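You operate a simulated robot arm through the tools that you are given. There is no shell and no other tool. Be economical: measure what you need, move in short steps, check, and stop when the job is done.

You run a simulated two-armed robot. Do the job below in one go: nothing can be reset, and whatever is moved stays where it is left.

Task
Load blue cloth, scrubbing pad and hand brush into the caddy; carry it to the worktop by the long bowl.
Fine: both hands on the caddy; the cloth lies flat in it.

It is judged by the outcome, as a careful person would: the job done as asked, and still so three seconds after it is handed in. It fails if anything else is knocked over, pushed out of place, dropped, spilled or broken. Flat cloth is picked up by pressing the open fingertips on it (5 to 10 N) and closing them slowly along it; thin cloth reads only 2 to 8 mm in the jaws.

Robot
Two 7-joint arms with fingered hands on one trunk, on a base that drives. Base frame: it is fixed to the floor where the robot stands at the start and does not move with it; the origin is under the middle of the robot, x ahead of it, y to its left, z up. Units: m, degrees, N and s.
The left shoulder is at the start at [0.02, 0.091, 1.543], the right one opposite. Places, roughly: caddy [0.5, -0.1, 0.9]; hand brush (16x5x11 cm) [0.4, -0.4, 0.9]; pumice block [0.75, 1, 1.5]; scrubbing pad (10x7x8 cm) [0.6, -0.4, 0.9]; spray bottle [0.5, 1, 1]; worktop by the long bowl [0.6, -0.8, 0.9]. Payload 2.1 kg a hand.
The TCP of each hand is the grasp point between the finger pads, 0.02 m short of the fingertips. In the tool frame z runs along the fingers and y along their closing line. The gripper opens to 0.068 m. The gripper's body begins 0.023 m behind the TCP. The gripper is a hand of 5 fingers: y runs from the thumb to the fingers, the wrist lies at [-0.01, -0.079, -0.131] in the tool frame, and closing takes about 1.5 s.
Orientation is that of the tool frame in the base frame, as a unit quaternion [x, y, z, w]. With the fingers straight down and the wrist toward the robot, the tool's x, y and z point along [0, 1, 0], [1, 0, 0] and [0, 0, -1] of the base frame.

Tools
- The arms move only by the tool apply_moves. It takes "left_plan", "right_plan" or both (then of equal length, played together; a hand with none holds still); each is a list of rows, each a list of 6 numbers: the shift along the base's x, y, z in m, then the turn, a rotation vector about the base's x, y, z in degrees. In form: [[x, y, z, wx, wy, wz], ...]. A call has 1 to 8 rows; each row is the pose to reach, as a shift and turn from the pose commanded when the call began. "left_claw" and "right_claw" are, for a hand that has rows, the finger opening in m, from 0 to 0.068, set as the call begins (left out, the last holds). Rows are played at 5 a second. More than 0.05 m and 8.6 degrees between two rows, or a gripper value outside its range, and nothing of the call is played. A pose out of reach is approached as far as the arm can. The call stops where the force on the tool passes 40 N (or 10 N more than at its start, if that is more) or the arm is blocked; 0.2 s more then pass. The fingers move at their own pace (about 0.153 m/s each) and stop on an object; they squeeze with about 33 N. The grip force told is the motor's: it shows also when the fingers shut on nothing. Time passes only in rows, and 0.2 s behind the last, so rows that repeat a pose let the fingers close. It gives the time, the measured TCP pose, the force on the tool (base axes), the opening and the grip force at its end, in the units of the frame above (readings bear some noise), with the torque about the TCP (base axes, N m) and any sound that the robot's microphone picked up.
- Cameras (640 x 400 px; columns grow to the right, rows downward): "scene" is now at [0.0723, -0.017, 1.6841]; the picture's right is [-0.13, -0.99, -0.00], its down [-0.84, 0.11, -0.54] and it looks along [0.53, -0.07, -0.84] (base axes); focal length 274 px, centre (320, 200). "left" rides on the left gripper at [-0.054, -0.058, -0.072] in its tool frame; the picture's right is [-0.57, -0.39, 0.73], its down [0.73, -0.64, 0.23] and it looks along [0.38, 0.66, 0.65] (tool axes); focal length 226 px, centre (320, 200). "right" rides on the right gripper at [0.054, -0.058, -0.072] in its tool frame; the picture's right is [-0.57, 0.39, -0.73], its down [-0.73, -0.64, 0.23] and it looks along [-0.38, 0.66, 0.65] (tool axes); focal length 226 px, centre (320, 200). There is no depth. A picture from a camera that has moved, and an enlarged one, comes with that camera's place and axes in the base frame and with its lens. The place of the scene camera against the robot may be out by one fixed shift of up to 0.025 m in any direction.
- get_image(camera): a new picture of that camera. The clock stands still meanwhile.
- slide_trunk(by): slides the trunk up (or, below 0, down) by that many m; the arms and the scene camera ride with it, the base frame stays. It gives what a move gives, with no picture.
- roll_base(legs): drives the robot by 1 to 6 legs, each [ahead, left, turn to the left] in m, m and degrees, along the robot's own axes; the way and the turn of a leg run together, so that a leg with both is an arc; at most 1.5 m and 180 degrees a leg. The arms and the cameras ride along, it lands a little off, and it stops where it bumps. It gives what a move gives.
- move_fingers(index, middle, ring, little, thumb_bend, thumb_turn, hand): sets how far each is bent, from 0 (flat) to 100 (curled in); at 30 the hand is open as for a grip, at 70 the pads meet at the TCP. One left out holds its place. A second passes; each finger stops where it meets its share of the squeeze, and holds until it gets a number again. A gripper value or a shape takes the hand back. It gives what a move gives, with no picture; readings hold the bend of each and the force on index, middle, ring, little, thumb and palm. thumb_turn goes from beside the hand (0) to across from the fingers (100), as for a grip.
- set_grasp(shape, hand): the hand has 5 fingers and takes this shape, open, in about a second: jaw (thumb against the fingers, like two jaws); tri (thumb and two fingers); tip (a fingertip pinch); poke (one finger out to press); point (the index stretched); flat (the hand flat); cup (the hand cupped); fist (a fist). The gripper value then closes the fingers along that shape, each until it touches; the sizes above hold for jaw. It gives what a move gives, with no picture.
- head_to(pan, tilt): turns the head with the scene camera to pan (to the left, within 86 degrees either way) and tilt (down, from -29 to 69), counted from straight ahead of the robot. It gives what a move gives.
- enlarge(camera, box): a new picture of the part [left, top, right, bottom] of that camera's present view, enlarged. The clock stands still meanwhile.
- job_done(): hands the job in; it is judged then, once.

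Work in short steps. Places have to be worked out from the pictures, the camera data and where the tool is seen: move nearer, look again, correct. Check each grasp and each placing, and mend what went wrong. You have 120 turns and 100 pictures in all, those below and enlarged ones among them. Open the grippers and draw the arms clear of the work before you hand the job in, unless the task says otherwise; then end with one line.

The tools are called after "Request:" by a JSON object that holds its "api" and its "payload". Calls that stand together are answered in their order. apply_moves: Moves the arms, as the interface text tells. Its arguments: {"type":"object","properties":{"left_plan":{"type":"array","items":{"type":"array","items":{"type":"number"}}},"left_claw":{"type":"number"},"right_plan":{"type":"array","items":{"type":"array","items":{"type":"number"}}},"right_claw":{"type":"number"}},"required":[]} The other tools are called the same way: slide_trunk (by) slides the trunk up or down; set_grasp (shape, hand) gives the hand a shape; move_fingers (index, middle, ring, little, thumb_bend, thumb_turn, hand) moves the fingers one by one; roll_base (legs) drives the base; head_to (pan, tilt) turns the head that bears the scene camera; get_image (camera) takes a picture; enlarge (camera, box) takes an enlarged picture of a part of a camera's view; job_done () hands the job in.

At the start:

```text
t: 0.0
left_tcp_pos: [0.2056, -0.0247, 1.2318]
left_tcp_rot: [0.707, 0.707, 0.001, 0.0]
left_wrist_force: [1.1, -0.2, -0.6]
left_torque: [-0.02, -0.01, -0.01]
left_gripper_width: 0.0676
left_gripper_force: 0.1
left_shape: jaw
left_bend: [30.0, 30.0, 30.0, 30.0, 30.0, 98.0]
left_finger forces: [0.0, 0.0, 0.0, 0.0, 0.0, 0.0]
right_tcp_pos: [0.2446, -0.3505, 1.2258]
right_tcp_rot: [0.707, 0.707, 0.0, 0.001]
right_wrist_force: [0.6, 0.3, 0.9]
right_torque: [0.0, 0.01, 0.0]
right_gripper_width: 0.0677
right_gripper_force: 0.1
right_shape: jaw
right_bend: [30.0, 30.0, 30.0, 30.0, 30.0, 98.0]
right_finger forces: [0.0, 0.0, 0.0, 0.1, 0.1, 0.0]
trunk travel left (down, up): [-0.782, 0.122]
robot x, y, heading: [-0.0003, -0.0007, -0.2]
head pan, tilt: [-7.6, 57.5]
```

scene: 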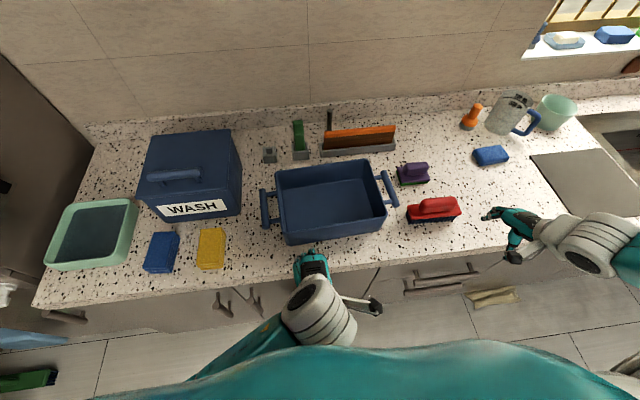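
right: 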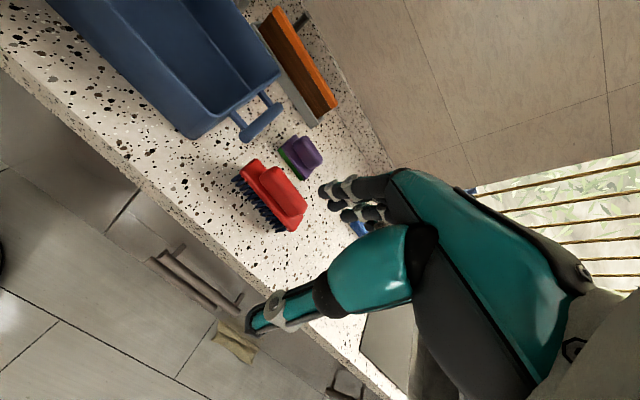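
left: 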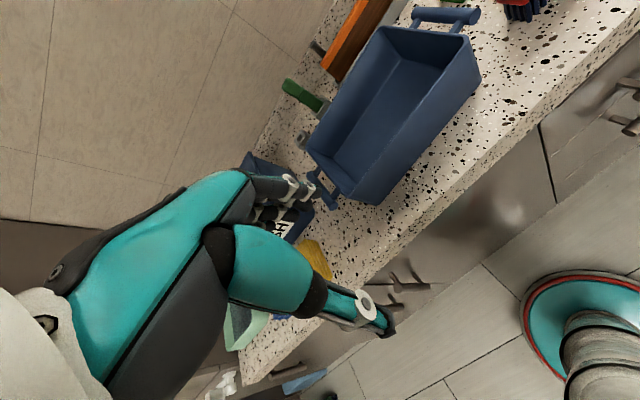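

I'll look round first to find the blue cloth, the long bowl and the target worktop, beginning to the left.

Request:
{"api": "head_to", "payload": {"pan": 45, "tilt": 45}}

Request:
{"api": "get_image", "payload": {"camera": "scene"}}

Request:
{"api": "head_to", "payload": {"pan": -55, "tilt": 40}}

Request:
{"api": "get_image", "payload": {"camera": "scene"}}

```text
t: 1.2
left_tcp_pos: [0.2052, -0.0236, 1.2322]
left_tcp_rot: [0.707, 0.707, 0.0, 0.0]
left_wrist_force: [0.1, 0.2, -0.2]
left_torque: [-0.01, 0.01, 0.02]
left_gripper_width: 0.0676
left_gripper_force: 0.0
left_shape: jaw
left_bend: [30.0, 30.0, 30.0, 30.0, 30.0, 98.0]
left_finger forces: [0.1, 0.1, 0.0, 0.0, 0.1, 0.0]
right_tcp_pos: [0.243, -0.3506, 1.2262]
right_tcp_rot: [0.707, 0.707, 0.0, 0.0]
right_wrist_force: [0.7, -0.8, -0.4]
right_torque: [-0.04, 0.01, 0.02]
right_gripper_width: 0.0677
right_gripper_force: 0.0
right_shape: jaw
right_bend: [30.0, 30.0, 30.0, 30.0, 30.0, 98.0]
right_finger forces: [0.0, 0.0, 0.0, 0.0, 0.0, 0.1]
trunk travel left (down, up): [-0.782, 0.122]
robot x, y, heading: [-0.0012, -0.0035, -0.0]
head pan, tilt: [45.0, 45.0]
```

```text
96 pictures are left
camera scene: at [0.061, 0.0496, 1.7006], right [0.71, -0.71, 0.0], down [-0.5, -0.5, -0.71], along [0.5, 0.5, -0.71], focal length 274 px, centre (320, 200)
```

scene: 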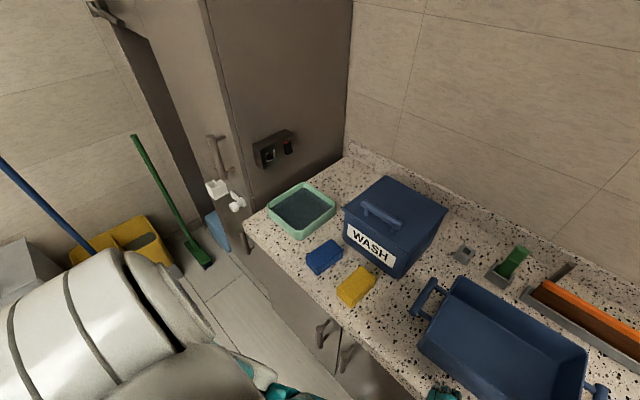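

```text
t: 3.0
left_tcp_pos: [0.2064, -0.0253, 1.2323]
left_tcp_rot: [0.707, 0.707, 0.0, 0.0]
left_wrist_force: [0.4, -0.4, 0.3]
left_torque: [0.02, -0.02, 0.03]
left_gripper_width: 0.0677
left_gripper_force: 0.0
left_shape: jaw
left_bend: [30.0, 30.0, 30.0, 30.0, 30.0, 98.0]
left_finger forces: [0.1, 0.0, 0.0, 0.1, 0.0, 0.1]
right_tcp_pos: [0.2443, -0.3499, 1.2256]
right_tcp_rot: [0.707, 0.707, 0.0, 0.0]
right_wrist_force: [-0.1, -0.4, -0.6]
right_torque: [0.02, -0.01, 0.02]
right_gripper_width: 0.0679
right_gripper_force: 0.1
right_shape: jaw
right_bend: [30.0, 30.0, 30.0, 30.0, 30.0, 98.0]
right_finger forces: [0.0, 0.1, 0.0, 0.1, 0.1, 0.0]
trunk travel left (down, up): [-0.782, 0.122]
robot x, y, heading: [0.0001, 0.0003, -0.1]
head pan, tilt: [-55.0, 40.0]
```

```text
95 pictures are left
camera scene: at [0.0523, -0.0774, 1.7079], right [-0.82, -0.57, 0.0], down [-0.37, 0.53, -0.77], along [0.44, -0.63, -0.64], focal length 274 px, centre (320, 200)
```

scene: 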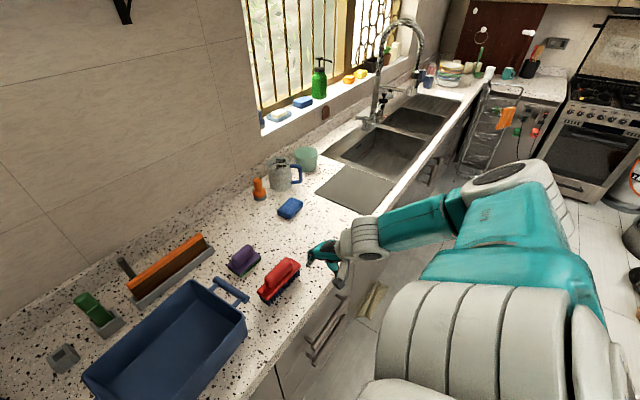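

The cloth is not certain yet: I enlarge the blue objects.

Request:
{"api": "enlarge", "payload": {"camera": "scene", "box": [200, 80, 440, 300]}}

Request:
{"api": "head_to", "payload": {"pan": 25, "tilt": 50}}

Request:
{"api": "enlarge", "payload": {"camera": "scene", "box": [100, 130, 400, 320]}}

Request:
{"api": "enlarge", "payload": {"camera": "scene", "box": [0, 100, 200, 225]}}

```text
1.82 times, centred on (320, 190) of scene
camera zoom: at [0.0523, -0.0774, 1.7079], right [-0.82, -0.57, 0.0], down [-0.37, 0.53, -0.77], along [0.44, -0.63, -0.64], focal length 498 px, centre (320, 218)
```

zoom: 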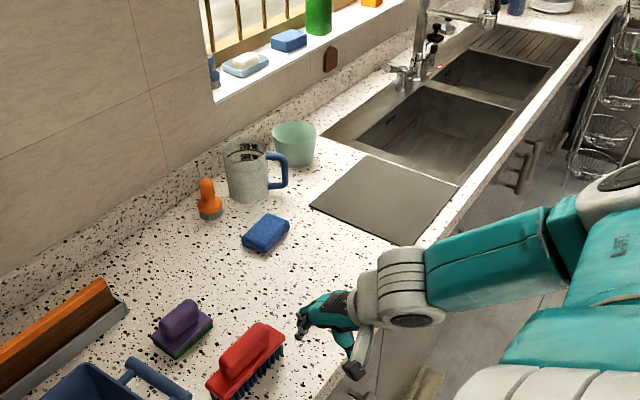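

```text
t: 4.5
left_tcp_pos: [0.2061, -0.0242, 1.2316]
left_tcp_rot: [0.707, 0.707, 0.0, 0.0]
left_wrist_force: [-0.3, -0.8, -0.3]
left_torque: [-0.02, -0.02, 0.03]
left_gripper_width: 0.0678
left_gripper_force: 0.0
left_shape: jaw
left_bend: [30.0, 30.0, 30.0, 30.0, 30.0, 98.0]
left_finger forces: [0.1, 0.0, 0.0, 0.0, 0.0, 0.1]
right_tcp_pos: [0.2448, -0.3499, 1.226]
right_tcp_rot: [0.707, 0.707, -0.001, 0.0]
right_wrist_force: [-0.2, 0.2, -1.1]
right_torque: [-0.04, -0.02, -0.01]
right_gripper_width: 0.0682
right_gripper_force: 0.0
right_shape: jaw
right_bend: [30.0, 30.0, 30.0, 30.0, 30.0, 98.0]
right_finger forces: [0.1, 0.0, 0.0, 0.0, 0.1, 0.0]
trunk travel left (down, up): [-0.782, 0.122]
robot x, y, heading: [0.0006, -0.001, -0.2]
head pan, tilt: [25.0, 50.0]
```

```text
2.11 times, centred on (250, 225) of scene
camera zoom: at [0.0733, 0.0247, 1.6937], right [0.42, -0.91, 0.0], down [-0.69, -0.32, -0.64], along [0.58, 0.27, -0.77], focal length 577 px, centre (467, 147)
```

zoom: 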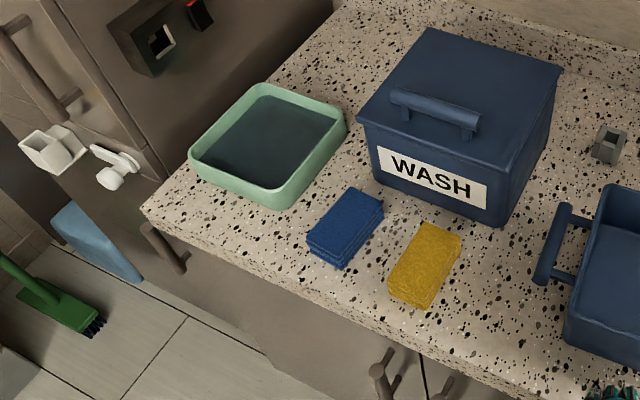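

```text
3.20 times, centred on (100, 162) of scene
camera zoom: at [0.0733, 0.0247, 1.6937], right [0.42, -0.91, 0.0], down [-0.69, -0.32, -0.64], along [0.58, 0.27, -0.77], focal length 877 px, centre (1024, 320)
```

zoom: 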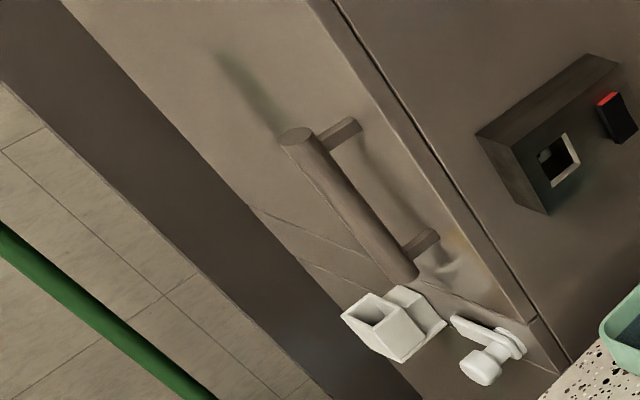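

The layered blue block next to the yellow one could be a folded cloth or a sponge; I zoom in tightly on both and on the light-blue thing by the counter end.

Request:
{"api": "enlarge", "payload": {"camera": "scene", "box": [230, 210, 330, 275]}}

Request:
{"api": "enlarge", "payload": {"camera": "scene", "box": [80, 200, 180, 290]}}

Request:
{"api": "enlarge", "payload": {"camera": "scene", "box": [360, 170, 640, 345]}}

```text
6.15 times, centred on (280, 242) of scene
camera zoom: at [0.0733, 0.0247, 1.6937], right [0.42, -0.91, 0.0], down [-0.69, -0.32, -0.64], along [0.58, 0.27, -0.77], focal length 1686 px, centre (566, -62)
```

zoom: 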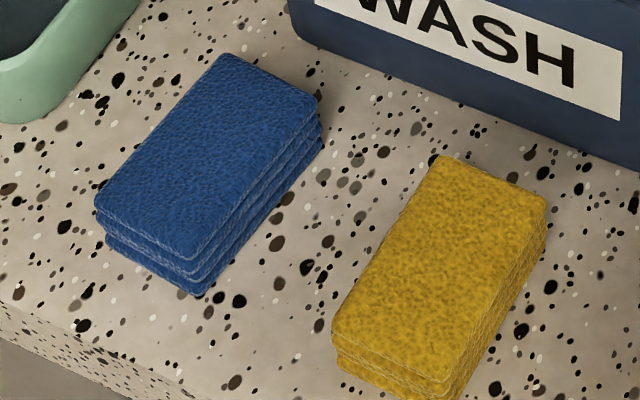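

```text
4.44 times, centred on (130, 245) of scene
camera zoom: at [0.0733, 0.0247, 1.6937], right [0.42, -0.91, 0.0], down [-0.69, -0.32, -0.64], along [0.58, 0.27, -0.77], focal length 1218 px, centre (1164, 0)
```

zoom: 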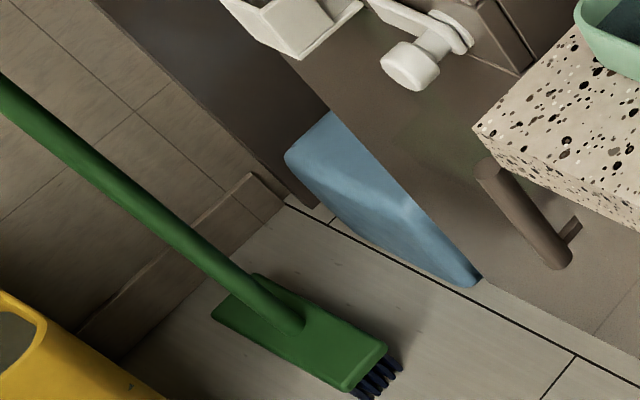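

```text
2.29 times, centred on (500, 258) of scene
camera zoom: at [0.0733, 0.0247, 1.6937], right [0.42, -0.91, 0.0], down [-0.69, -0.32, -0.64], along [0.58, 0.27, -0.77], focal length 626 px, centre (-91, 69)
```

zoom: 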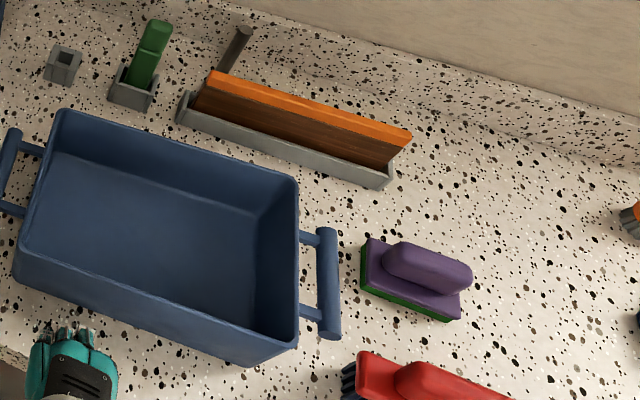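

The 3-layer blue block near the WASH box is the folded cloth; pad is purple/green, brush is red, the caddy is empty. The arms reach little at this trunk height, so I lift the hands a bit while lowering the trunk.

Request:
{"api": "apply_moves", "payload": {"left_plan": [[0, 0, 0.04, 0, 0, 0], [0, 0.03, 0.08, 0, 0, 0], [0, 0.06, 0.12, 0, 0, 0]], "right_plan": [[0, 0, 0.04, 0, 0, 0], [0, 0, 0.08, 0, 0, 0], [0, 0, 0.12, 0, 0, 0]]}}

Request:
{"api": "slide_trunk", "payload": {"by": -0.25}}

Request:
{"api": "head_to", "payload": {"pan": -15, "tilt": 50}}

Request:
{"api": "get_image", "payload": {"camera": "scene"}}

```text
t: 5.2
left_tcp_pos: [0.2014, 0.0276, 1.2467]
left_tcp_rot: [0.695, 0.703, 0.035, -0.15]
left_wrist_force: [0.6, -1.0, -1.0]
left_torque: [-0.01, -0.01, -0.01]
left_gripper_width: 0.0674
left_gripper_force: 0.0
left_shape: jaw
left_bend: [30.0, 30.0, 30.0, 30.0, 30.0, 98.0]
left_finger forces: [0.0, 0.0, 0.1, 0.0, 0.1, 0.0]
left hand out of reach, approached as far as the arm can: row 3
right_tcp_pos: [0.246, -0.349, 1.3056]
right_tcp_rot: [0.707, 0.708, 0.0, -0.001]
right_wrist_force: [0.0, -0.6, -0.2]
right_torque: [0.0, 0.02, 0.03]
right_gripper_width: 0.0679
right_gripper_force: 0.1
right_shape: jaw
right_bend: [30.0, 30.0, 30.0, 30.0, 30.0, 98.0]
right_finger forces: [0.0, 0.1, 0.0, 0.0, 0.1, 0.0]
trunk travel left (down, up): [-0.782, 0.122]
robot x, y, heading: [-0.0039, -0.0016, -0.2]
head pan, tilt: [25.0, 50.0]
stopped in row 3 (left hand): the arm was blocked; the commanded pose is now the measured one
```

```text
t: 6.8
left_tcp_pos: [0.2186, 0.0766, 1.0644]
left_tcp_rot: [0.64, 0.746, 0.059, -0.176]
left_wrist_force: [0.3, -0.3, -0.4]
left_torque: [0.04, 0.01, 0.03]
left_gripper_width: 0.0675
left_gripper_force: 0.0
left_shape: jaw
left_bend: [30.0, 30.0, 30.0, 30.0, 30.0, 98.0]
left_finger forces: [0.1, 0.1, 0.0, 0.1, 0.0, 0.1]
right_tcp_pos: [0.2456, -0.3506, 1.1288]
right_tcp_rot: [0.708, 0.706, 0.0, -0.001]
right_wrist_force: [0.3, -0.3, 0.1]
right_torque: [-0.03, 0.02, -0.02]
right_gripper_width: 0.0674
right_gripper_force: 0.1
right_shape: jaw
right_bend: [30.0, 30.0, 30.0, 30.0, 30.0, 98.0]
right_finger forces: [0.0, 0.1, 0.0, 0.1, 0.1, 0.0]
trunk travel left (down, up): [-0.605, 0.298]
robot x, y, heading: [-0.0, 0.0001, 0.2]
head pan, tilt: [25.0, 50.0]
stopped: the arm was blocked; the commanded pose is now the measured one
```

```text
t: 7.9
left_tcp_pos: [0.22, 0.077, 1.0661]
left_tcp_rot: [0.64, 0.746, 0.058, -0.174]
left_wrist_force: [0.4, 0.1, 0.2]
left_torque: [0.01, 0.0, 0.0]
left_gripper_width: 0.0676
left_gripper_force: 0.0
left_shape: jaw
left_bend: [30.0, 30.0, 30.0, 30.0, 30.0, 98.0]
left_finger forces: [0.1, 0.0, 0.1, 0.1, 0.0, 0.0]
right_tcp_pos: [0.2451, -0.3486, 1.1284]
right_tcp_rot: [0.707, 0.707, 0.0, -0.002]
right_wrist_force: [-0.7, 0.2, 0.5]
right_torque: [0.0, 0.02, 0.02]
right_gripper_width: 0.0676
right_gripper_force: 0.0
right_shape: jaw
right_bend: [30.0, 30.0, 30.0, 30.0, 30.0, 98.0]
right_finger forces: [0.1, 0.0, 0.0, 0.1, 0.0, 0.0]
trunk travel left (down, up): [-0.605, 0.298]
robot x, y, heading: [0.0005, -0.0001, -0.3]
head pan, tilt: [-15.0, 50.0]
```

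```text
88 pictures are left
camera scene: at [0.0815, -0.0276, 1.5173], right [-0.26, -0.97, 0.0], down [-0.74, 0.2, -0.64], along [0.62, -0.17, -0.77], focal length 274 px, centre (320, 200)
```

scene: 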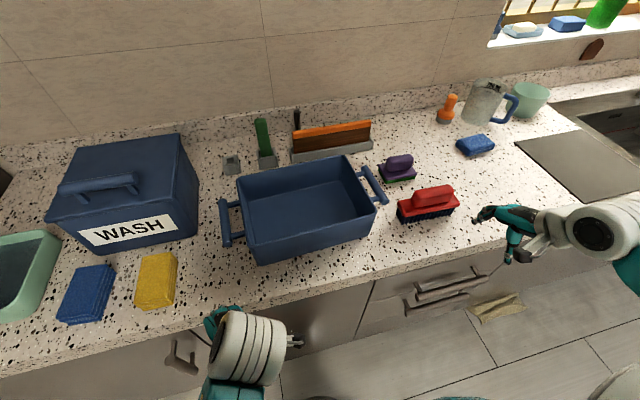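

The left arm seems to bind near the body. I swing the left hand outward and forward over free counter, straightening it to point down.

Request:
{"api": "apply_moves", "payload": {"left_plan": [[0.01, 0.04, 0.02, -4.7, -2.3, -2.1], [0.02, 0.08, 0.04, -9.4, -4.7, -4.3], [0.04, 0.11, 0.06, -14.1, -7, -6.4], [0.06, 0.15, 0.07, -18.9, -9.4, -8.6], [0.06, 0.17, 0.08, -18.9, -9.4, -8.6], [0.06, 0.17, 0.08, -18.9, -9.4, -8.6]]}}

Request:
{"api": "slide_trunk", "payload": {"by": -0.12}}

```text
t: 9.3
left_tcp_pos: [0.2803, 0.2451, 1.1465]
left_tcp_rot: [0.708, 0.706, -0.001, 0.0]
left_wrist_force: [-0.3, -0.4, -0.6]
left_torque: [0.03, 0.0, 0.01]
left_gripper_width: 0.068
left_gripper_force: 0.1
left_shape: jaw
left_bend: [30.0, 30.0, 30.0, 30.0, 30.0, 98.0]
left_finger forces: [0.0, 0.1, 0.0, 0.0, 0.0, 0.0]
right_tcp_pos: [0.2459, -0.3498, 1.1292]
right_tcp_rot: [0.708, 0.706, 0.0, -0.002]
right_wrist_force: [0.0, -0.4, -0.4]
right_torque: [0.0, 0.0, 0.01]
right_gripper_width: 0.0678
right_gripper_force: 0.1
right_shape: jaw
right_bend: [30.0, 30.0, 30.0, 30.0, 30.0, 98.0]
right_finger forces: [0.0, 0.1, 0.0, 0.0, 0.0, 0.0]
trunk travel left (down, up): [-0.605, 0.298]
robot x, y, heading: [0.0042, -0.0044, -0.1]
head pan, tilt: [-15.0, 50.0]
```

```text
t: 10.8
left_tcp_pos: [0.28, 0.2461, 1.0267]
left_tcp_rot: [0.709, 0.706, -0.002, -0.001]
left_wrist_force: [-0.6, -0.1, 0.6]
left_torque: [0.02, -0.01, 0.01]
left_gripper_width: 0.0676
left_gripper_force: 0.1
left_shape: jaw
left_bend: [30.0, 30.0, 30.0, 30.0, 30.0, 98.0]
left_finger forces: [0.0, 0.1, 0.0, 0.0, 0.0, 0.0]
right_tcp_pos: [0.2459, -0.3481, 1.0089]
right_tcp_rot: [0.707, 0.707, 0.0, -0.001]
right_wrist_force: [0.3, 0.5, -0.6]
right_torque: [-0.01, -0.01, -0.02]
right_gripper_width: 0.0677
right_gripper_force: 0.0
right_shape: jaw
right_bend: [30.0, 30.0, 30.0, 30.0, 30.0, 98.0]
right_finger forces: [0.1, 0.1, 0.0, 0.1, 0.0, 0.0]
trunk travel left (down, up): [-0.485, 0.418]
robot x, y, heading: [0.0015, -0.0014, -0.1]
head pan, tilt: [-15.0, 50.0]
```

Good; now raise both hands for clearance and see what right camera and scene show of brush and pad.

Request:
{"api": "apply_moves", "payload": {"left_plan": [[0, 0, 0.03, 0, 0, 0], [0, 0, 0.06, 0, 0, 0], [0, 0, 0.09, 0, 0, 0], [0, 0, 0.11, 0, 0, 0]], "right_plan": [[0, 0, 0.05, 0, 0, 0], [0.02, -0.01, 0.09, 0, 0, 0], [0.05, -0.02, 0.12, 0, 0, 0], [0.08, -0.02, 0.13, 0, 0, 0]]}}

Request:
{"api": "head_to", "payload": {"pan": -30, "tilt": 50}}

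Request:
{"api": "get_image", "payload": {"camera": "scene"}}

Request:
{"api": "get_image", "payload": {"camera": "right"}}

```text
t: 11.8
left_tcp_pos: [0.2787, 0.246, 1.1357]
left_tcp_rot: [0.708, 0.706, -0.001, 0.0]
left_wrist_force: [0.6, -0.5, 0.4]
left_torque: [-0.01, 0.0, 0.01]
left_gripper_width: 0.0677
left_gripper_force: 0.1
left_shape: jaw
left_bend: [30.0, 30.0, 30.0, 30.0, 30.0, 98.0]
left_finger forces: [0.0, 0.0, 0.0, 0.0, 0.0, 0.0]
right_tcp_pos: [0.3258, -0.3685, 1.138]
right_tcp_rot: [0.708, 0.706, 0.0, -0.001]
right_wrist_force: [0.8, 0.8, -0.9]
right_torque: [0.03, 0.0, 0.01]
right_gripper_width: 0.0679
right_gripper_force: 0.0
right_shape: jaw
right_bend: [30.0, 30.0, 30.0, 30.0, 30.0, 98.0]
right_finger forces: [0.1, 0.0, 0.0, 0.0, 0.0, 0.0]
trunk travel left (down, up): [-0.485, 0.418]
robot x, y, heading: [-0.0017, 0.0018, -0.2]
head pan, tilt: [-15.0, 50.0]
```

```text
t: 12.6
left_tcp_pos: [0.2805, 0.2452, 1.1358]
left_tcp_rot: [0.708, 0.706, -0.002, 0.001]
left_wrist_force: [0.4, 1.3, 0.3]
left_torque: [-0.02, 0.02, 0.01]
left_gripper_width: 0.0677
left_gripper_force: 0.0
left_shape: jaw
left_bend: [30.0, 30.0, 30.0, 30.0, 30.0, 98.0]
left_finger forces: [0.0, 0.0, 0.0, 0.0, 0.0, 0.0]
right_tcp_pos: [0.3257, -0.3689, 1.1386]
right_tcp_rot: [0.708, 0.706, 0.0, -0.002]
right_wrist_force: [0.5, 0.1, 0.5]
right_torque: [0.01, -0.02, 0.02]
right_gripper_width: 0.068
right_gripper_force: 0.1
right_shape: jaw
right_bend: [30.0, 30.0, 30.0, 30.0, 30.0, 98.0]
right_finger forces: [0.0, 0.0, 0.1, 0.0, 0.0, 0.0]
trunk travel left (down, up): [-0.485, 0.418]
robot x, y, heading: [0.002, 0.0014, 0.0]
head pan, tilt: [-30.0, 50.0]
```

```text
87 pictures are left
camera scene: at [0.081, -0.0461, 1.397], right [-0.5, -0.87, 0.0], down [-0.66, 0.38, -0.64], along [0.56, -0.32, -0.77], focal length 274 px, centre (320, 200)
```

scene: 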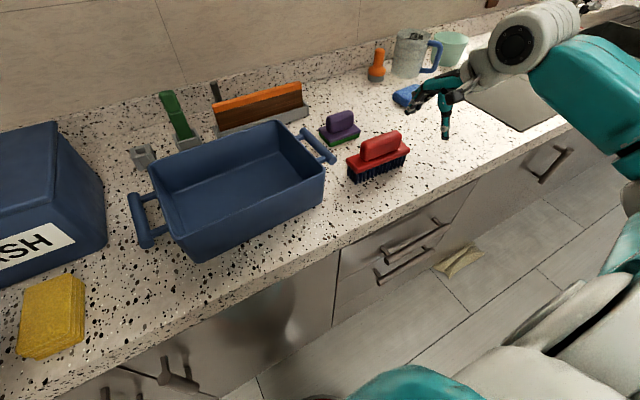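

```text
86 pictures are left
camera right: at [0.2673, -0.314, 1.2102], right [0.39, -0.57, 0.73], down [-0.64, -0.73, -0.23], along [0.66, -0.38, -0.65], focal length 226 px, centre (320, 200)
```

right: 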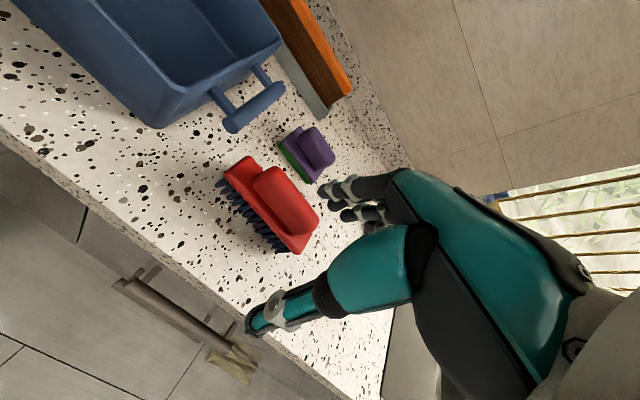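

Rough triangulation puts the brush handle near [0.43,-0.40] at z≈1.0. I move the hand over it for a second view from the precise hand camera.

Request:
{"api": "apply_moves", "payload": {"right_plan": [[0.04, -0.01, 0, 0, 0, 0], [0.08, -0.02, 0, 0, 0, 0], [0.1, -0.03, -0.01, 0, 0, 0], [0.1, -0.03, -0.01, 0, 0, 0]]}}

Request:
{"api": "get_image", "payload": {"camera": "right"}}

Request:
{"api": "enlarge", "payload": {"camera": "scene", "box": [280, 40, 520, 230]}}

```text
t: 13.6
left_tcp_pos: [0.2782, 0.2464, 1.1359]
left_tcp_rot: [0.708, 0.706, -0.001, -0.001]
left_wrist_force: [-0.3, 0.0, 1.0]
left_torque: [0.01, -0.03, -0.01]
left_gripper_width: 0.0677
left_gripper_force: 0.0
left_shape: jaw
left_bend: [30.0, 30.0, 30.0, 30.0, 30.0, 98.0]
left_finger forces: [0.0, 0.0, 0.1, 0.0, 0.1, 0.0]
right_tcp_pos: [0.4261, -0.3985, 1.1267]
right_tcp_rot: [0.707, 0.708, 0.001, -0.001]
right_wrist_force: [-0.3, 0.1, 0.5]
right_torque: [-0.02, -0.02, -0.01]
right_gripper_width: 0.0678
right_gripper_force: 0.0
right_shape: jaw
right_bend: [30.0, 30.0, 30.0, 30.0, 30.0, 98.0]
right_finger forces: [0.0, 0.0, 0.0, 0.1, 0.1, 0.0]
trunk travel left (down, up): [-0.485, 0.418]
robot x, y, heading: [0.0008, -0.0025, 0.1]
head pan, tilt: [-30.0, 50.0]
```

```text
85 pictures are left
camera right: at [0.3676, -0.3446, 1.2002], right [0.39, -0.57, 0.73], down [-0.64, -0.73, -0.23], along [0.66, -0.38, -0.65], focal length 226 px, centre (320, 200)
```

right: 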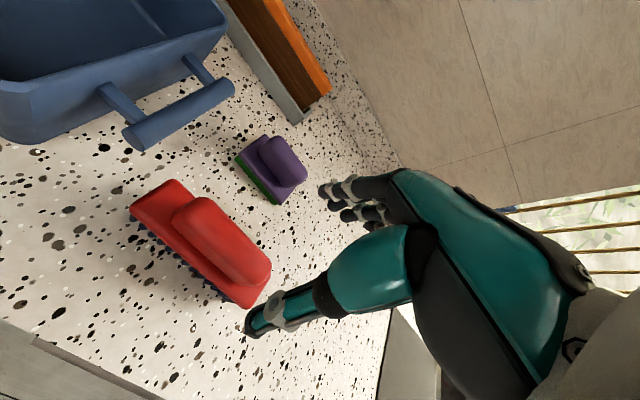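

```text
2.11 times, centred on (400, 135) of scene
camera zoom: at [0.0811, -0.0461, 1.397], right [-0.5, -0.87, 0.0], down [-0.66, 0.38, -0.64], along [0.56, -0.32, -0.77], focal length 577 px, centre (152, 337)
```

zoom: 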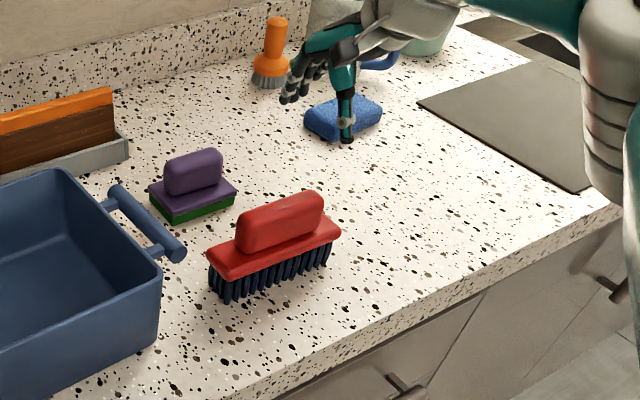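

Triangulation from two hand views: brush handle centre ≈[0.452,-0.402], top ≈0.975, running along y (worktop ≈0.87). I align over it and descend partly with the fingers straddling it.

Request:
{"api": "apply_moves", "payload": {"right_plan": [[0.026, -0.003, -0.03, 0, 0, 0], [0.026, -0.003, -0.07, 0, 0, 0], [0.026, -0.003, -0.1, 0, 0, 0], [0.026, -0.003, -0.1, 0, 0, 0]]}}

Request:
{"api": "get_image", "payload": {"camera": "right"}}

Request:
{"api": "enlarge", "payload": {"camera": "scene", "box": [280, 40, 520, 230]}}

```text
t: 14.6
left_tcp_pos: [0.2796, 0.2452, 1.137]
left_tcp_rot: [0.709, 0.705, -0.002, 0.0]
left_wrist_force: [0.2, 0.4, 0.3]
left_torque: [0.01, 0.02, 0.03]
left_gripper_width: 0.0677
left_gripper_force: 0.1
left_shape: jaw
left_bend: [30.0, 30.0, 30.0, 30.0, 30.0, 98.0]
left_finger forces: [0.0, 0.1, 0.0, 0.0, 0.0, 0.0]
right_tcp_pos: [0.4157, -0.3814, 1.0547]
right_tcp_rot: [0.708, 0.707, -0.001, 0.0]
right_wrist_force: [-0.2, 0.5, 0.0]
right_torque: [0.0, 0.02, -0.02]
right_gripper_width: 0.068
right_gripper_force: 0.0
right_shape: jaw
right_bend: [30.0, 30.0, 30.0, 30.0, 30.0, 98.0]
right_finger forces: [0.0, 0.0, 0.0, 0.1, 0.0, 0.0]
right hand out of reach, approached as far as the arm can: row 1, 2, 3, 4
trunk travel left (down, up): [-0.485, 0.418]
robot x, y, heading: [-0.0, 0.0025, -0.0]
head pan, tilt: [-30.0, 50.0]
```

```text
83 pictures are left
camera right: at [0.3583, -0.3258, 1.1275], right [0.39, -0.57, 0.73], down [-0.64, -0.73, -0.23], along [0.66, -0.38, -0.65], focal length 226 px, centre (320, 200)
```

right: 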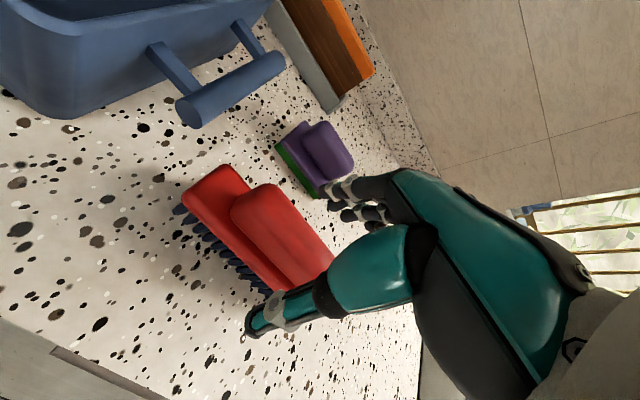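

```text
2.11 times, centred on (400, 135) of scene
camera zoom: at [0.0812, -0.0461, 1.397], right [-0.5, -0.87, 0.0], down [-0.66, 0.38, -0.64], along [0.56, -0.32, -0.77], focal length 577 px, centre (152, 337)
```

zoom: 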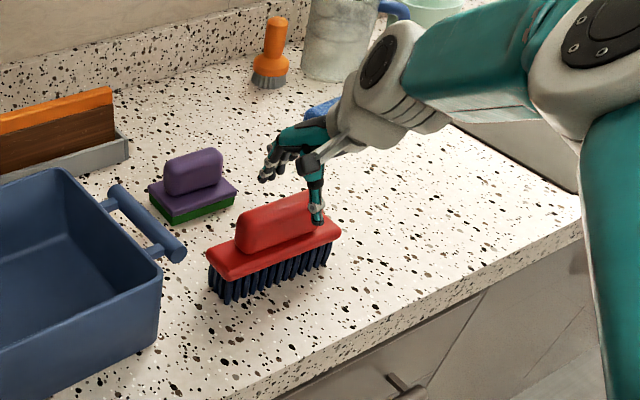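

Out of reach at this stance. I retract the right hand, lower the trunk further and shift the robot to the right and a little ahead.

Request:
{"api": "apply_moves", "payload": {"right_plan": [[-0.03, 0.01, 0.04, 0, 0, 0], [-0.06, 0.01, 0.07, 0, 0, 0], [-0.09, 0.01, 0.1, 0, 0, 0], [-0.1, 0.01, 0.12, 0, 0, 0]], "left_plan": [[0, 0, 0.01, 0, 0, 0], [0, 0, 0.02, 0, 0, 0], [0, 0, 0.03, 0, 0, 0], [0, 0, 0.04, 0, 0, 0]]}}

Request:
{"api": "slide_trunk", "payload": {"by": -0.12}}

Request:
{"api": "roll_base", "payload": {"legs": [[0.0, -0.22, 0]]}}

Request:
{"api": "roll_base", "payload": {"legs": [[0.05, 0, 0]]}}

```text
refused: row 1 steps farther than a row can; nothing moved
```

```text
t: 15.3
left_tcp_pos: [0.2762, 0.2471, 1.0891]
left_tcp_rot: [0.708, 0.706, -0.002, -0.001]
left_wrist_force: [0.6, 0.3, 0.6]
left_torque: [-0.01, -0.01, 0.0]
left_gripper_width: 0.0675
left_gripper_force: 0.0
left_shape: jaw
left_bend: [30.0, 30.0, 30.0, 30.0, 30.0, 98.0]
left_finger forces: [0.0, 0.1, 0.0, 0.0, 0.0, 0.0]
right_tcp_pos: [0.4199, -0.379, 1.0165]
right_tcp_rot: [0.71, 0.704, 0.009, 0.01]
right_wrist_force: [-0.8, 0.9, 26.0]
right_torque: [-0.15, -1.18, -0.03]
right_gripper_width: 0.0678
right_gripper_force: 0.1
right_shape: jaw
right_bend: [27.0, 30.0, 28.0, 30.0, 30.0, 98.0]
right_finger forces: [5.5, 16.8, 2.7, 0.0, 0.1, 0.1]
trunk travel left (down, up): [-0.439, 0.464]
robot x, y, heading: [-0.0001, 0.0001, -0.1]
head pan, tilt: [-30.0, 50.0]
stopped: the force on the tool passed its limit at 51 N (the readings are from after the stop); the commanded pose is now the measured one
```

```text
t: 17.0
left_tcp_pos: [0.2775, 0.0281, 1.0894]
left_tcp_rot: [0.708, 0.706, -0.002, -0.002]
left_wrist_force: [-0.6, 0.1, -0.3]
left_torque: [0.05, 0.01, -0.03]
left_gripper_width: 0.0673
left_gripper_force: 0.0
left_shape: jaw
left_bend: [30.0, 30.0, 30.0, 30.0, 30.0, 98.0]
left_finger forces: [0.0, 0.0, 0.0, 0.1, 0.0, 0.0]
right_tcp_pos: [0.4183, -0.5979, 1.0164]
right_tcp_rot: [0.709, 0.705, 0.005, 0.007]
right_wrist_force: [0.5, 1.6, 21.5]
right_torque: [-0.09, -0.96, 0.05]
right_gripper_width: 0.0679
right_gripper_force: 0.0
right_shape: jaw
right_bend: [26.0, 26.0, 27.0, 30.0, 30.0, 98.0]
right_finger forces: [9.6, 6.9, 6.3, 0.1, 0.0, 0.1]
trunk travel left (down, up): [-0.439, 0.464]
robot x, y, heading: [-0.0, -0.217, -0.1]
head pan, tilt: [-30.0, 50.0]
```

```text
t: 17.9
left_tcp_pos: [0.3296, 0.0274, 1.0884]
left_tcp_rot: [0.709, 0.706, -0.003, -0.002]
left_wrist_force: [0.4, 0.5, 0.0]
left_torque: [-0.04, 0.03, -0.01]
left_gripper_width: 0.0674
left_gripper_force: 0.1
left_shape: jaw
left_bend: [30.0, 30.0, 30.0, 30.0, 30.0, 98.0]
left_finger forces: [0.1, 0.0, 0.0, 0.0, 0.0, 0.0]
right_tcp_pos: [0.4692, -0.5993, 1.0136]
right_tcp_rot: [0.71, 0.705, 0.006, 0.006]
right_wrist_force: [0.6, 1.0, 1.6]
right_torque: [0.03, -0.08, 0.02]
right_gripper_width: 0.068
right_gripper_force: 0.1
right_shape: jaw
right_bend: [29.0, 29.0, 30.0, 30.0, 30.0, 98.0]
right_finger forces: [1.1, 0.8, 0.0, 0.1, 0.0, 0.0]
trunk travel left (down, up): [-0.439, 0.464]
robot x, y, heading: [0.0503, -0.2193, -0.3]
head pan, tilt: [-30.0, 50.0]
```

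My batch was a mistake: the arm move was refused and the hand pressed on the brush and dragged. I look at what happened before anything else.

Request:
{"api": "head_to", "payload": {"pan": -25, "tilt": 50}}

Request:
{"api": "get_image", "payload": {"camera": "scene"}}

Request:
{"api": "get_image", "payload": {"camera": "right"}}

```text
t: 18.6
left_tcp_pos: [0.329, 0.0268, 1.0899]
left_tcp_rot: [0.708, 0.706, -0.003, -0.003]
left_wrist_force: [-0.2, 0.1, -0.3]
left_torque: [0.01, 0.01, 0.0]
left_gripper_width: 0.0678
left_gripper_force: 0.0
left_shape: jaw
left_bend: [30.0, 30.0, 30.0, 30.0, 30.0, 98.0]
left_finger forces: [0.0, 0.0, 0.0, 0.0, 0.0, 0.1]
right_tcp_pos: [0.4687, -0.6007, 1.0138]
right_tcp_rot: [0.709, 0.705, 0.006, 0.006]
right_wrist_force: [0.1, 0.0, 1.8]
right_torque: [0.02, -0.09, 0.0]
right_gripper_width: 0.0678
right_gripper_force: 0.0
right_shape: jaw
right_bend: [30.0, 29.0, 30.0, 30.0, 30.0, 98.0]
right_finger forces: [0.9, 0.8, 0.0, 0.0, 0.0, 0.0]
trunk travel left (down, up): [-0.439, 0.464]
robot x, y, heading: [0.0474, -0.2182, 0.0]
head pan, tilt: [-25.0, 50.0]
```

```text
81 pictures are left
camera scene: at [0.1383, -0.259, 1.3508], right [-0.42, -0.91, 0.0], down [-0.69, 0.32, -0.64], along [0.58, -0.27, -0.77], focal length 274 px, centre (320, 200)
```

scene: 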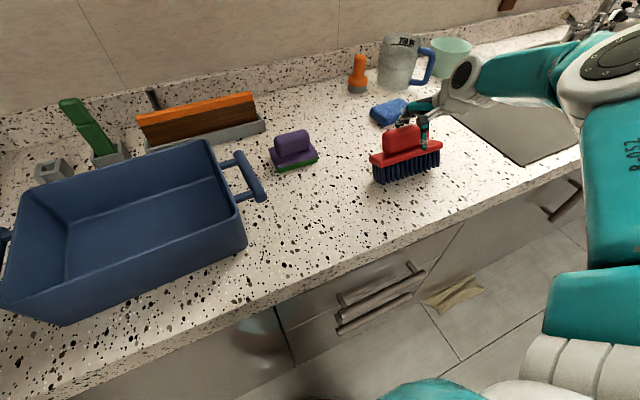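

```text
80 pictures are left
camera right: at [0.4106, -0.5446, 1.0859], right [0.37, -0.57, 0.73], down [-0.64, -0.73, -0.24], along [0.67, -0.38, -0.63], focal length 226 px, centre (320, 200)
```

right: 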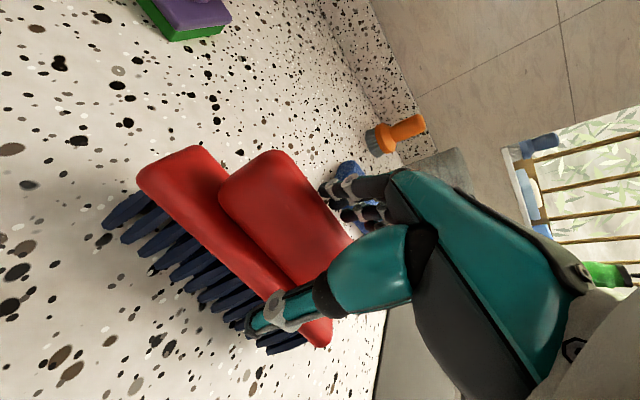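

The brush was just slid along upright, near [0.47,-0.60]; nothing else touched. I lift the right hand clear (small steps).

Request:
{"api": "apply_moves", "payload": {"right_plan": [[0, 0, 0.04, 0, 0, 0], [-0.02, 0.01, 0.08, 0, 0, 0], [-0.04, 0.02, 0.11, 0, 0, 0], [-0.04, 0.02, 0.14, 0, 0, 0]], "left_plan": [[0, 0, 0.02, 0, 0, 0], [0, 0, 0.04, 0, 0, 0], [0, 0, 0.06, 0, 0, 0], [0, 0, 0.08, 0, 0, 0]]}}

```text
t: 19.6
left_tcp_pos: [0.3292, 0.0264, 1.1701]
left_tcp_rot: [0.708, 0.706, -0.003, -0.001]
left_wrist_force: [0.2, -0.2, -0.3]
left_torque: [0.04, 0.0, 0.02]
left_gripper_width: 0.0677
left_gripper_force: 0.1
left_shape: jaw
left_bend: [30.0, 30.0, 30.0, 30.0, 30.0, 98.0]
left_finger forces: [0.0, 0.0, 0.0, 0.1, 0.0, 0.0]
right_tcp_pos: [0.4276, -0.5791, 1.1538]
right_tcp_rot: [0.71, 0.704, 0.005, 0.006]
right_wrist_force: [0.0, 0.3, -0.7]
right_torque: [-0.03, 0.0, -0.04]
right_gripper_width: 0.0681
right_gripper_force: 0.0
right_shape: jaw
right_bend: [30.0, 30.0, 30.0, 30.0, 30.0, 98.0]
right_finger forces: [0.0, 0.1, 0.0, 0.0, 0.0, 0.1]
trunk travel left (down, up): [-0.439, 0.464]
robot x, y, heading: [0.0513, -0.2186, -0.2]
head pan, tilt: [-25.0, 50.0]
```

Clear. Now lower the trunk 0.1 m (hands end near z 1.05–1.07, above everything).

Request:
{"api": "slide_trunk", "payload": {"by": -0.1}}

Request:
{"api": "get_image", "payload": {"camera": "right"}}

Request:
{"api": "get_image", "payload": {"camera": "scene"}}

```text
t: 20.9
left_tcp_pos: [0.3293, 0.0259, 1.0693]
left_tcp_rot: [0.707, 0.707, -0.002, -0.002]
left_wrist_force: [0.0, 0.1, -0.6]
left_torque: [-0.03, 0.0, -0.01]
left_gripper_width: 0.0676
left_gripper_force: 0.0
left_shape: jaw
left_bend: [30.0, 30.0, 30.0, 30.0, 30.0, 98.0]
left_finger forces: [0.0, 0.0, 0.0, 0.0, 0.1, 0.0]
right_tcp_pos: [0.4289, -0.5796, 1.0548]
right_tcp_rot: [0.71, 0.704, 0.006, 0.006]
right_wrist_force: [-0.6, 0.2, -0.8]
right_torque: [-0.01, -0.02, 0.0]
right_gripper_width: 0.068
right_gripper_force: 0.0
right_shape: jaw
right_bend: [30.0, 30.0, 30.0, 30.0, 30.0, 98.0]
right_finger forces: [0.0, 0.1, 0.0, 0.1, 0.0, 0.0]
trunk travel left (down, up): [-0.339, 0.564]
robot x, y, heading: [0.0507, -0.2196, -0.7]
head pan, tilt: [-25.0, 50.0]
```

```text
79 pictures are left
camera right: at [0.3704, -0.5248, 1.1259], right [0.37, -0.57, 0.73], down [-0.64, -0.73, -0.24], along [0.67, -0.38, -0.63], focal length 226 px, centre (320, 200)
```

right: 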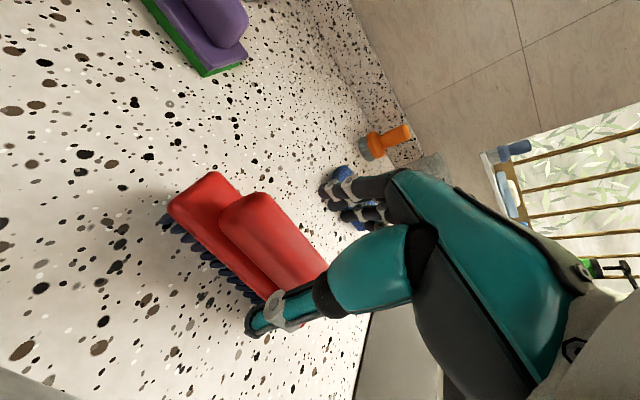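

```text
78 pictures are left
camera scene: at [0.1502, -0.2591, 1.2502], right [-0.42, -0.91, 0.0], down [-0.69, 0.32, -0.64], along [0.58, -0.27, -0.77], focal length 274 px, centre (320, 200)
```

scene: 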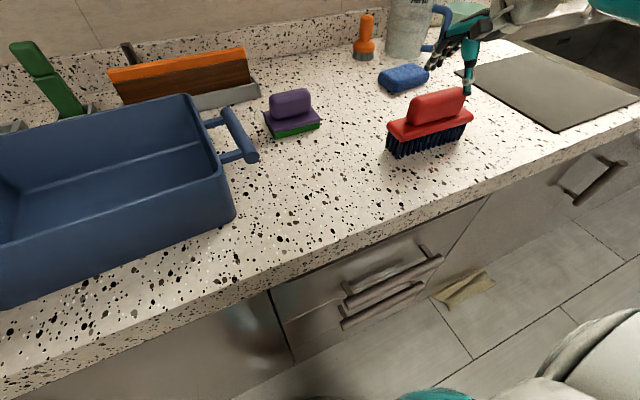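

Brush handle centre now estimated [0.456,-0.607], top ≈0.985. I align and descend with the jaw open.

Request:
{"api": "apply_moves", "payload": {"right_plan": [[0.015, -0.015, 0, 0, 0, 0], [0.027, -0.028, 0, 0, 0, 0], [0.027, -0.028, -0.03, 0, 0, 0], [0.027, -0.028, -0.055, 0, 0, 0], [0.027, -0.028, -0.055, 0, 0, 0]]}}

Request:
{"api": "get_image", "payload": {"camera": "right"}}

Request:
{"api": "enlarge", "payload": {"camera": "scene", "box": [360, 20, 520, 180]}}

```text
t: 22.1
left_tcp_pos: [0.3295, 0.0267, 1.0693]
left_tcp_rot: [0.708, 0.706, -0.002, -0.003]
left_wrist_force: [-0.7, 0.1, 1.2]
left_torque: [-0.01, -0.02, -0.03]
left_gripper_width: 0.0677
left_gripper_force: 0.0
left_shape: jaw
left_bend: [30.0, 30.0, 30.0, 30.0, 30.0, 98.0]
left_finger forces: [0.0, 0.0, 0.1, 0.1, 0.1, 0.0]
right_tcp_pos: [0.4566, -0.6063, 0.9998]
right_tcp_rot: [0.709, 0.705, 0.006, 0.006]
right_wrist_force: [0.8, 0.4, 0.7]
right_torque: [0.02, 0.02, 0.01]
right_gripper_width: 0.0679
right_gripper_force: 0.0
right_shape: jaw
right_bend: [30.0, 30.0, 30.0, 30.0, 30.0, 98.0]
right_finger forces: [0.1, 0.1, 0.1, 0.0, 0.0, 0.0]
trunk travel left (down, up): [-0.339, 0.564]
robot x, y, heading: [0.0529, -0.2178, -0.0]
head pan, tilt: [-25.0, 50.0]
```

```text
77 pictures are left
camera right: at [0.398, -0.5521, 1.0706], right [0.37, -0.57, 0.73], down [-0.64, -0.73, -0.24], along [0.67, -0.38, -0.63], focal length 226 px, centre (320, 200)
```

right: 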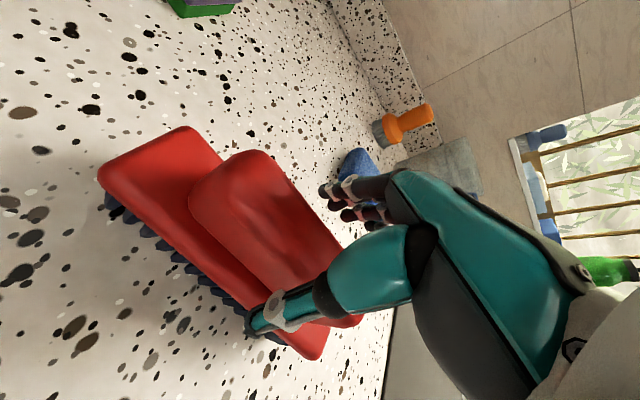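

```text
2.50 times, centred on (440, 100) of scene
camera zoom: at [0.1503, -0.2592, 1.2501], right [-0.42, -0.91, 0.0], down [-0.69, 0.32, -0.64], along [0.58, -0.27, -0.77], focal length 685 px, centre (20, 450)
```

zoom: 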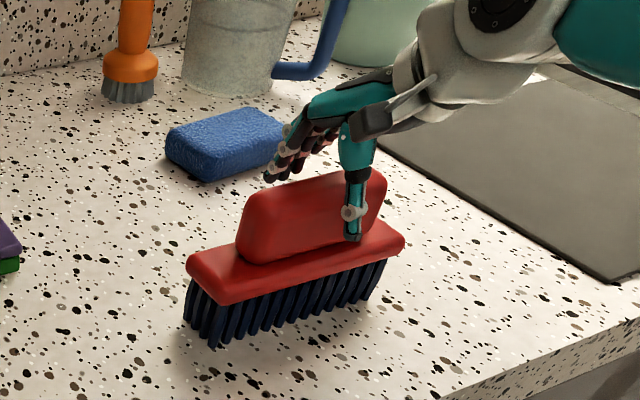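

The jaw straddles the handle, a bit toward its right end. I shift 0.018 m left, go down a little more, then close.

Request:
{"api": "apply_moves", "payload": {"right_plan": [[0, 0.018, 0, 0, 0, 0], [0, 0.018, -0.012, 0, 0, 0], [0, 0.018, -0.022, 0, 0, 0], [0, 0.018, -0.022, 0, 0, 0]]}}

Request:
{"api": "enlarge", "payload": {"camera": "scene", "box": [360, 20, 520, 180]}}

```text
t: 23.1
left_tcp_pos: [0.3297, 0.0259, 1.0702]
left_tcp_rot: [0.708, 0.706, -0.002, -0.003]
left_wrist_force: [0.1, 0.8, 0.8]
left_torque: [-0.02, 0.01, 0.01]
left_gripper_width: 0.0677
left_gripper_force: 0.1
left_shape: jaw
left_bend: [30.0, 30.0, 30.0, 30.0, 30.0, 98.0]
left_finger forces: [0.0, 0.0, 0.1, 0.0, 0.0, 0.1]
right_tcp_pos: [0.4564, -0.5883, 0.9764]
right_tcp_rot: [0.71, 0.704, 0.006, 0.007]
right_wrist_force: [-0.1, -0.3, 0.2]
right_torque: [0.0, 0.02, 0.01]
right_gripper_width: 0.0679
right_gripper_force: 0.2
right_shape: jaw
right_bend: [30.0, 30.0, 30.0, 30.0, 30.0, 98.0]
right_finger forces: [0.0, 0.0, 0.1, 0.0, 0.3, 0.0]
trunk travel left (down, up): [-0.339, 0.564]
robot x, y, heading: [0.0494, -0.2217, 0.1]
head pan, tilt: [-25.0, 50.0]
```

```text
2.50 times, centred on (440, 100) of scene
camera zoom: at [0.1503, -0.2591, 1.2501], right [-0.42, -0.91, 0.0], down [-0.69, 0.32, -0.64], along [0.58, -0.27, -0.77], focal length 685 px, centre (20, 450)
```

zoom: 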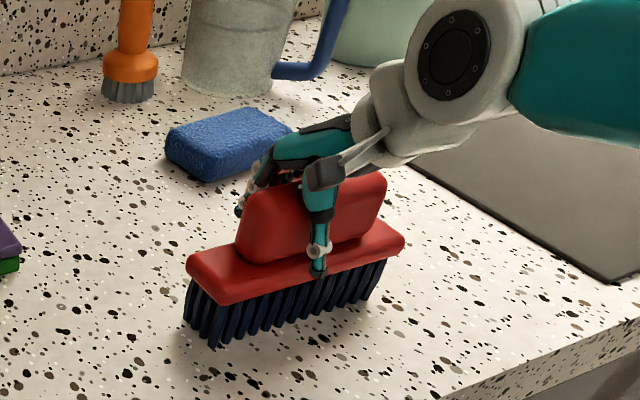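

Well straddled. Close the jaws.

Request:
{"api": "apply_moves", "payload": {"right_plan": [[0, 0, 0, 0, 0, 0], [0, 0, 0, 0, 0, 0], [0, 0, 0, 0, 0, 0], [0, 0, 0, 0, 0, 0], [0, 0, 0, 0, 0, 0], [0, 0, 0, 0, 0, 0], [0, 0, 0, 0, 0, 0], [0, 0, 0.01, 0, 0, 0]], "right_claw": 0}}

Request:
{"api": "apply_moves", "payload": {"right_plan": [[0, 0, 0.02, 0, 0, 0], [0, 0, 0.05, 0, 0, 0], [0, 0, 0.09, 0, 0, 0], [0, 0, 0.13, 0, 0, 0], [0, 0, 0.17, 0, 0, 0]]}}

Request:
{"api": "get_image", "payload": {"camera": "scene"}}

```text
t: 24.9
left_tcp_pos: [0.3299, 0.0272, 1.0703]
left_tcp_rot: [0.708, 0.706, -0.002, -0.003]
left_wrist_force: [-0.2, 0.4, -0.3]
left_torque: [-0.01, 0.05, 0.0]
left_gripper_width: 0.0677
left_gripper_force: 0.0
left_shape: jaw
left_bend: [30.0, 30.0, 30.0, 30.0, 30.0, 98.0]
left_finger forces: [0.1, 0.1, 0.0, 0.0, 0.1, 0.0]
right_tcp_pos: [0.457, -0.5896, 0.9875]
right_tcp_rot: [0.71, 0.704, 0.006, 0.007]
right_wrist_force: [1.4, 0.5, -2.3]
right_torque: [0.03, 0.03, -0.01]
right_gripper_width: 0.0253
right_gripper_force: 32.9
right_shape: jaw
right_bend: [74.0, 58.0, 64.0, 71.0, 75.0, 93.0]
right_finger forces: [19.0, 6.7, 2.9, 0.0, 28.1, 0.0]
trunk travel left (down, up): [-0.339, 0.564]
robot x, y, heading: [0.0496, -0.2199, 0.1]
head pan, tilt: [-25.0, 50.0]
```

```text
t: 26.1
left_tcp_pos: [0.3301, 0.0271, 1.0701]
left_tcp_rot: [0.708, 0.706, -0.003, -0.002]
left_wrist_force: [-0.8, 0.4, 0.2]
left_torque: [-0.01, -0.01, 0.02]
left_gripper_width: 0.0679
left_gripper_force: 0.1
left_shape: jaw
left_bend: [30.0, 30.0, 30.0, 30.0, 30.0, 98.0]
left_finger forces: [0.1, 0.1, 0.0, 0.0, 0.0, 0.0]
right_tcp_pos: [0.4561, -0.5905, 1.1568]
right_tcp_rot: [0.71, 0.704, 0.006, 0.005]
right_wrist_force: [0.0, 0.1, -1.8]
right_torque: [0.02, 0.0, -0.01]
right_gripper_width: 0.0247
right_gripper_force: 33.1
right_shape: jaw
right_bend: [74.0, 58.0, 65.0, 71.0, 76.0, 92.0]
right_finger forces: [19.5, 6.7, 2.4, 0.0, 28.2, 0.0]
trunk travel left (down, up): [-0.339, 0.564]
robot x, y, heading: [0.0522, -0.2195, -0.2]
head pan, tilt: [-25.0, 50.0]
```

```text
74 pictures are left
camera scene: at [0.1505, -0.2591, 1.2501], right [-0.42, -0.91, 0.0], down [-0.69, 0.32, -0.64], along [0.58, -0.27, -0.77], focal length 274 px, centre (320, 200)
```

scene: 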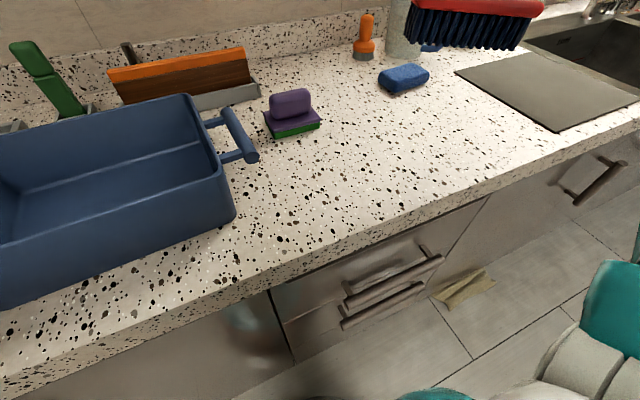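

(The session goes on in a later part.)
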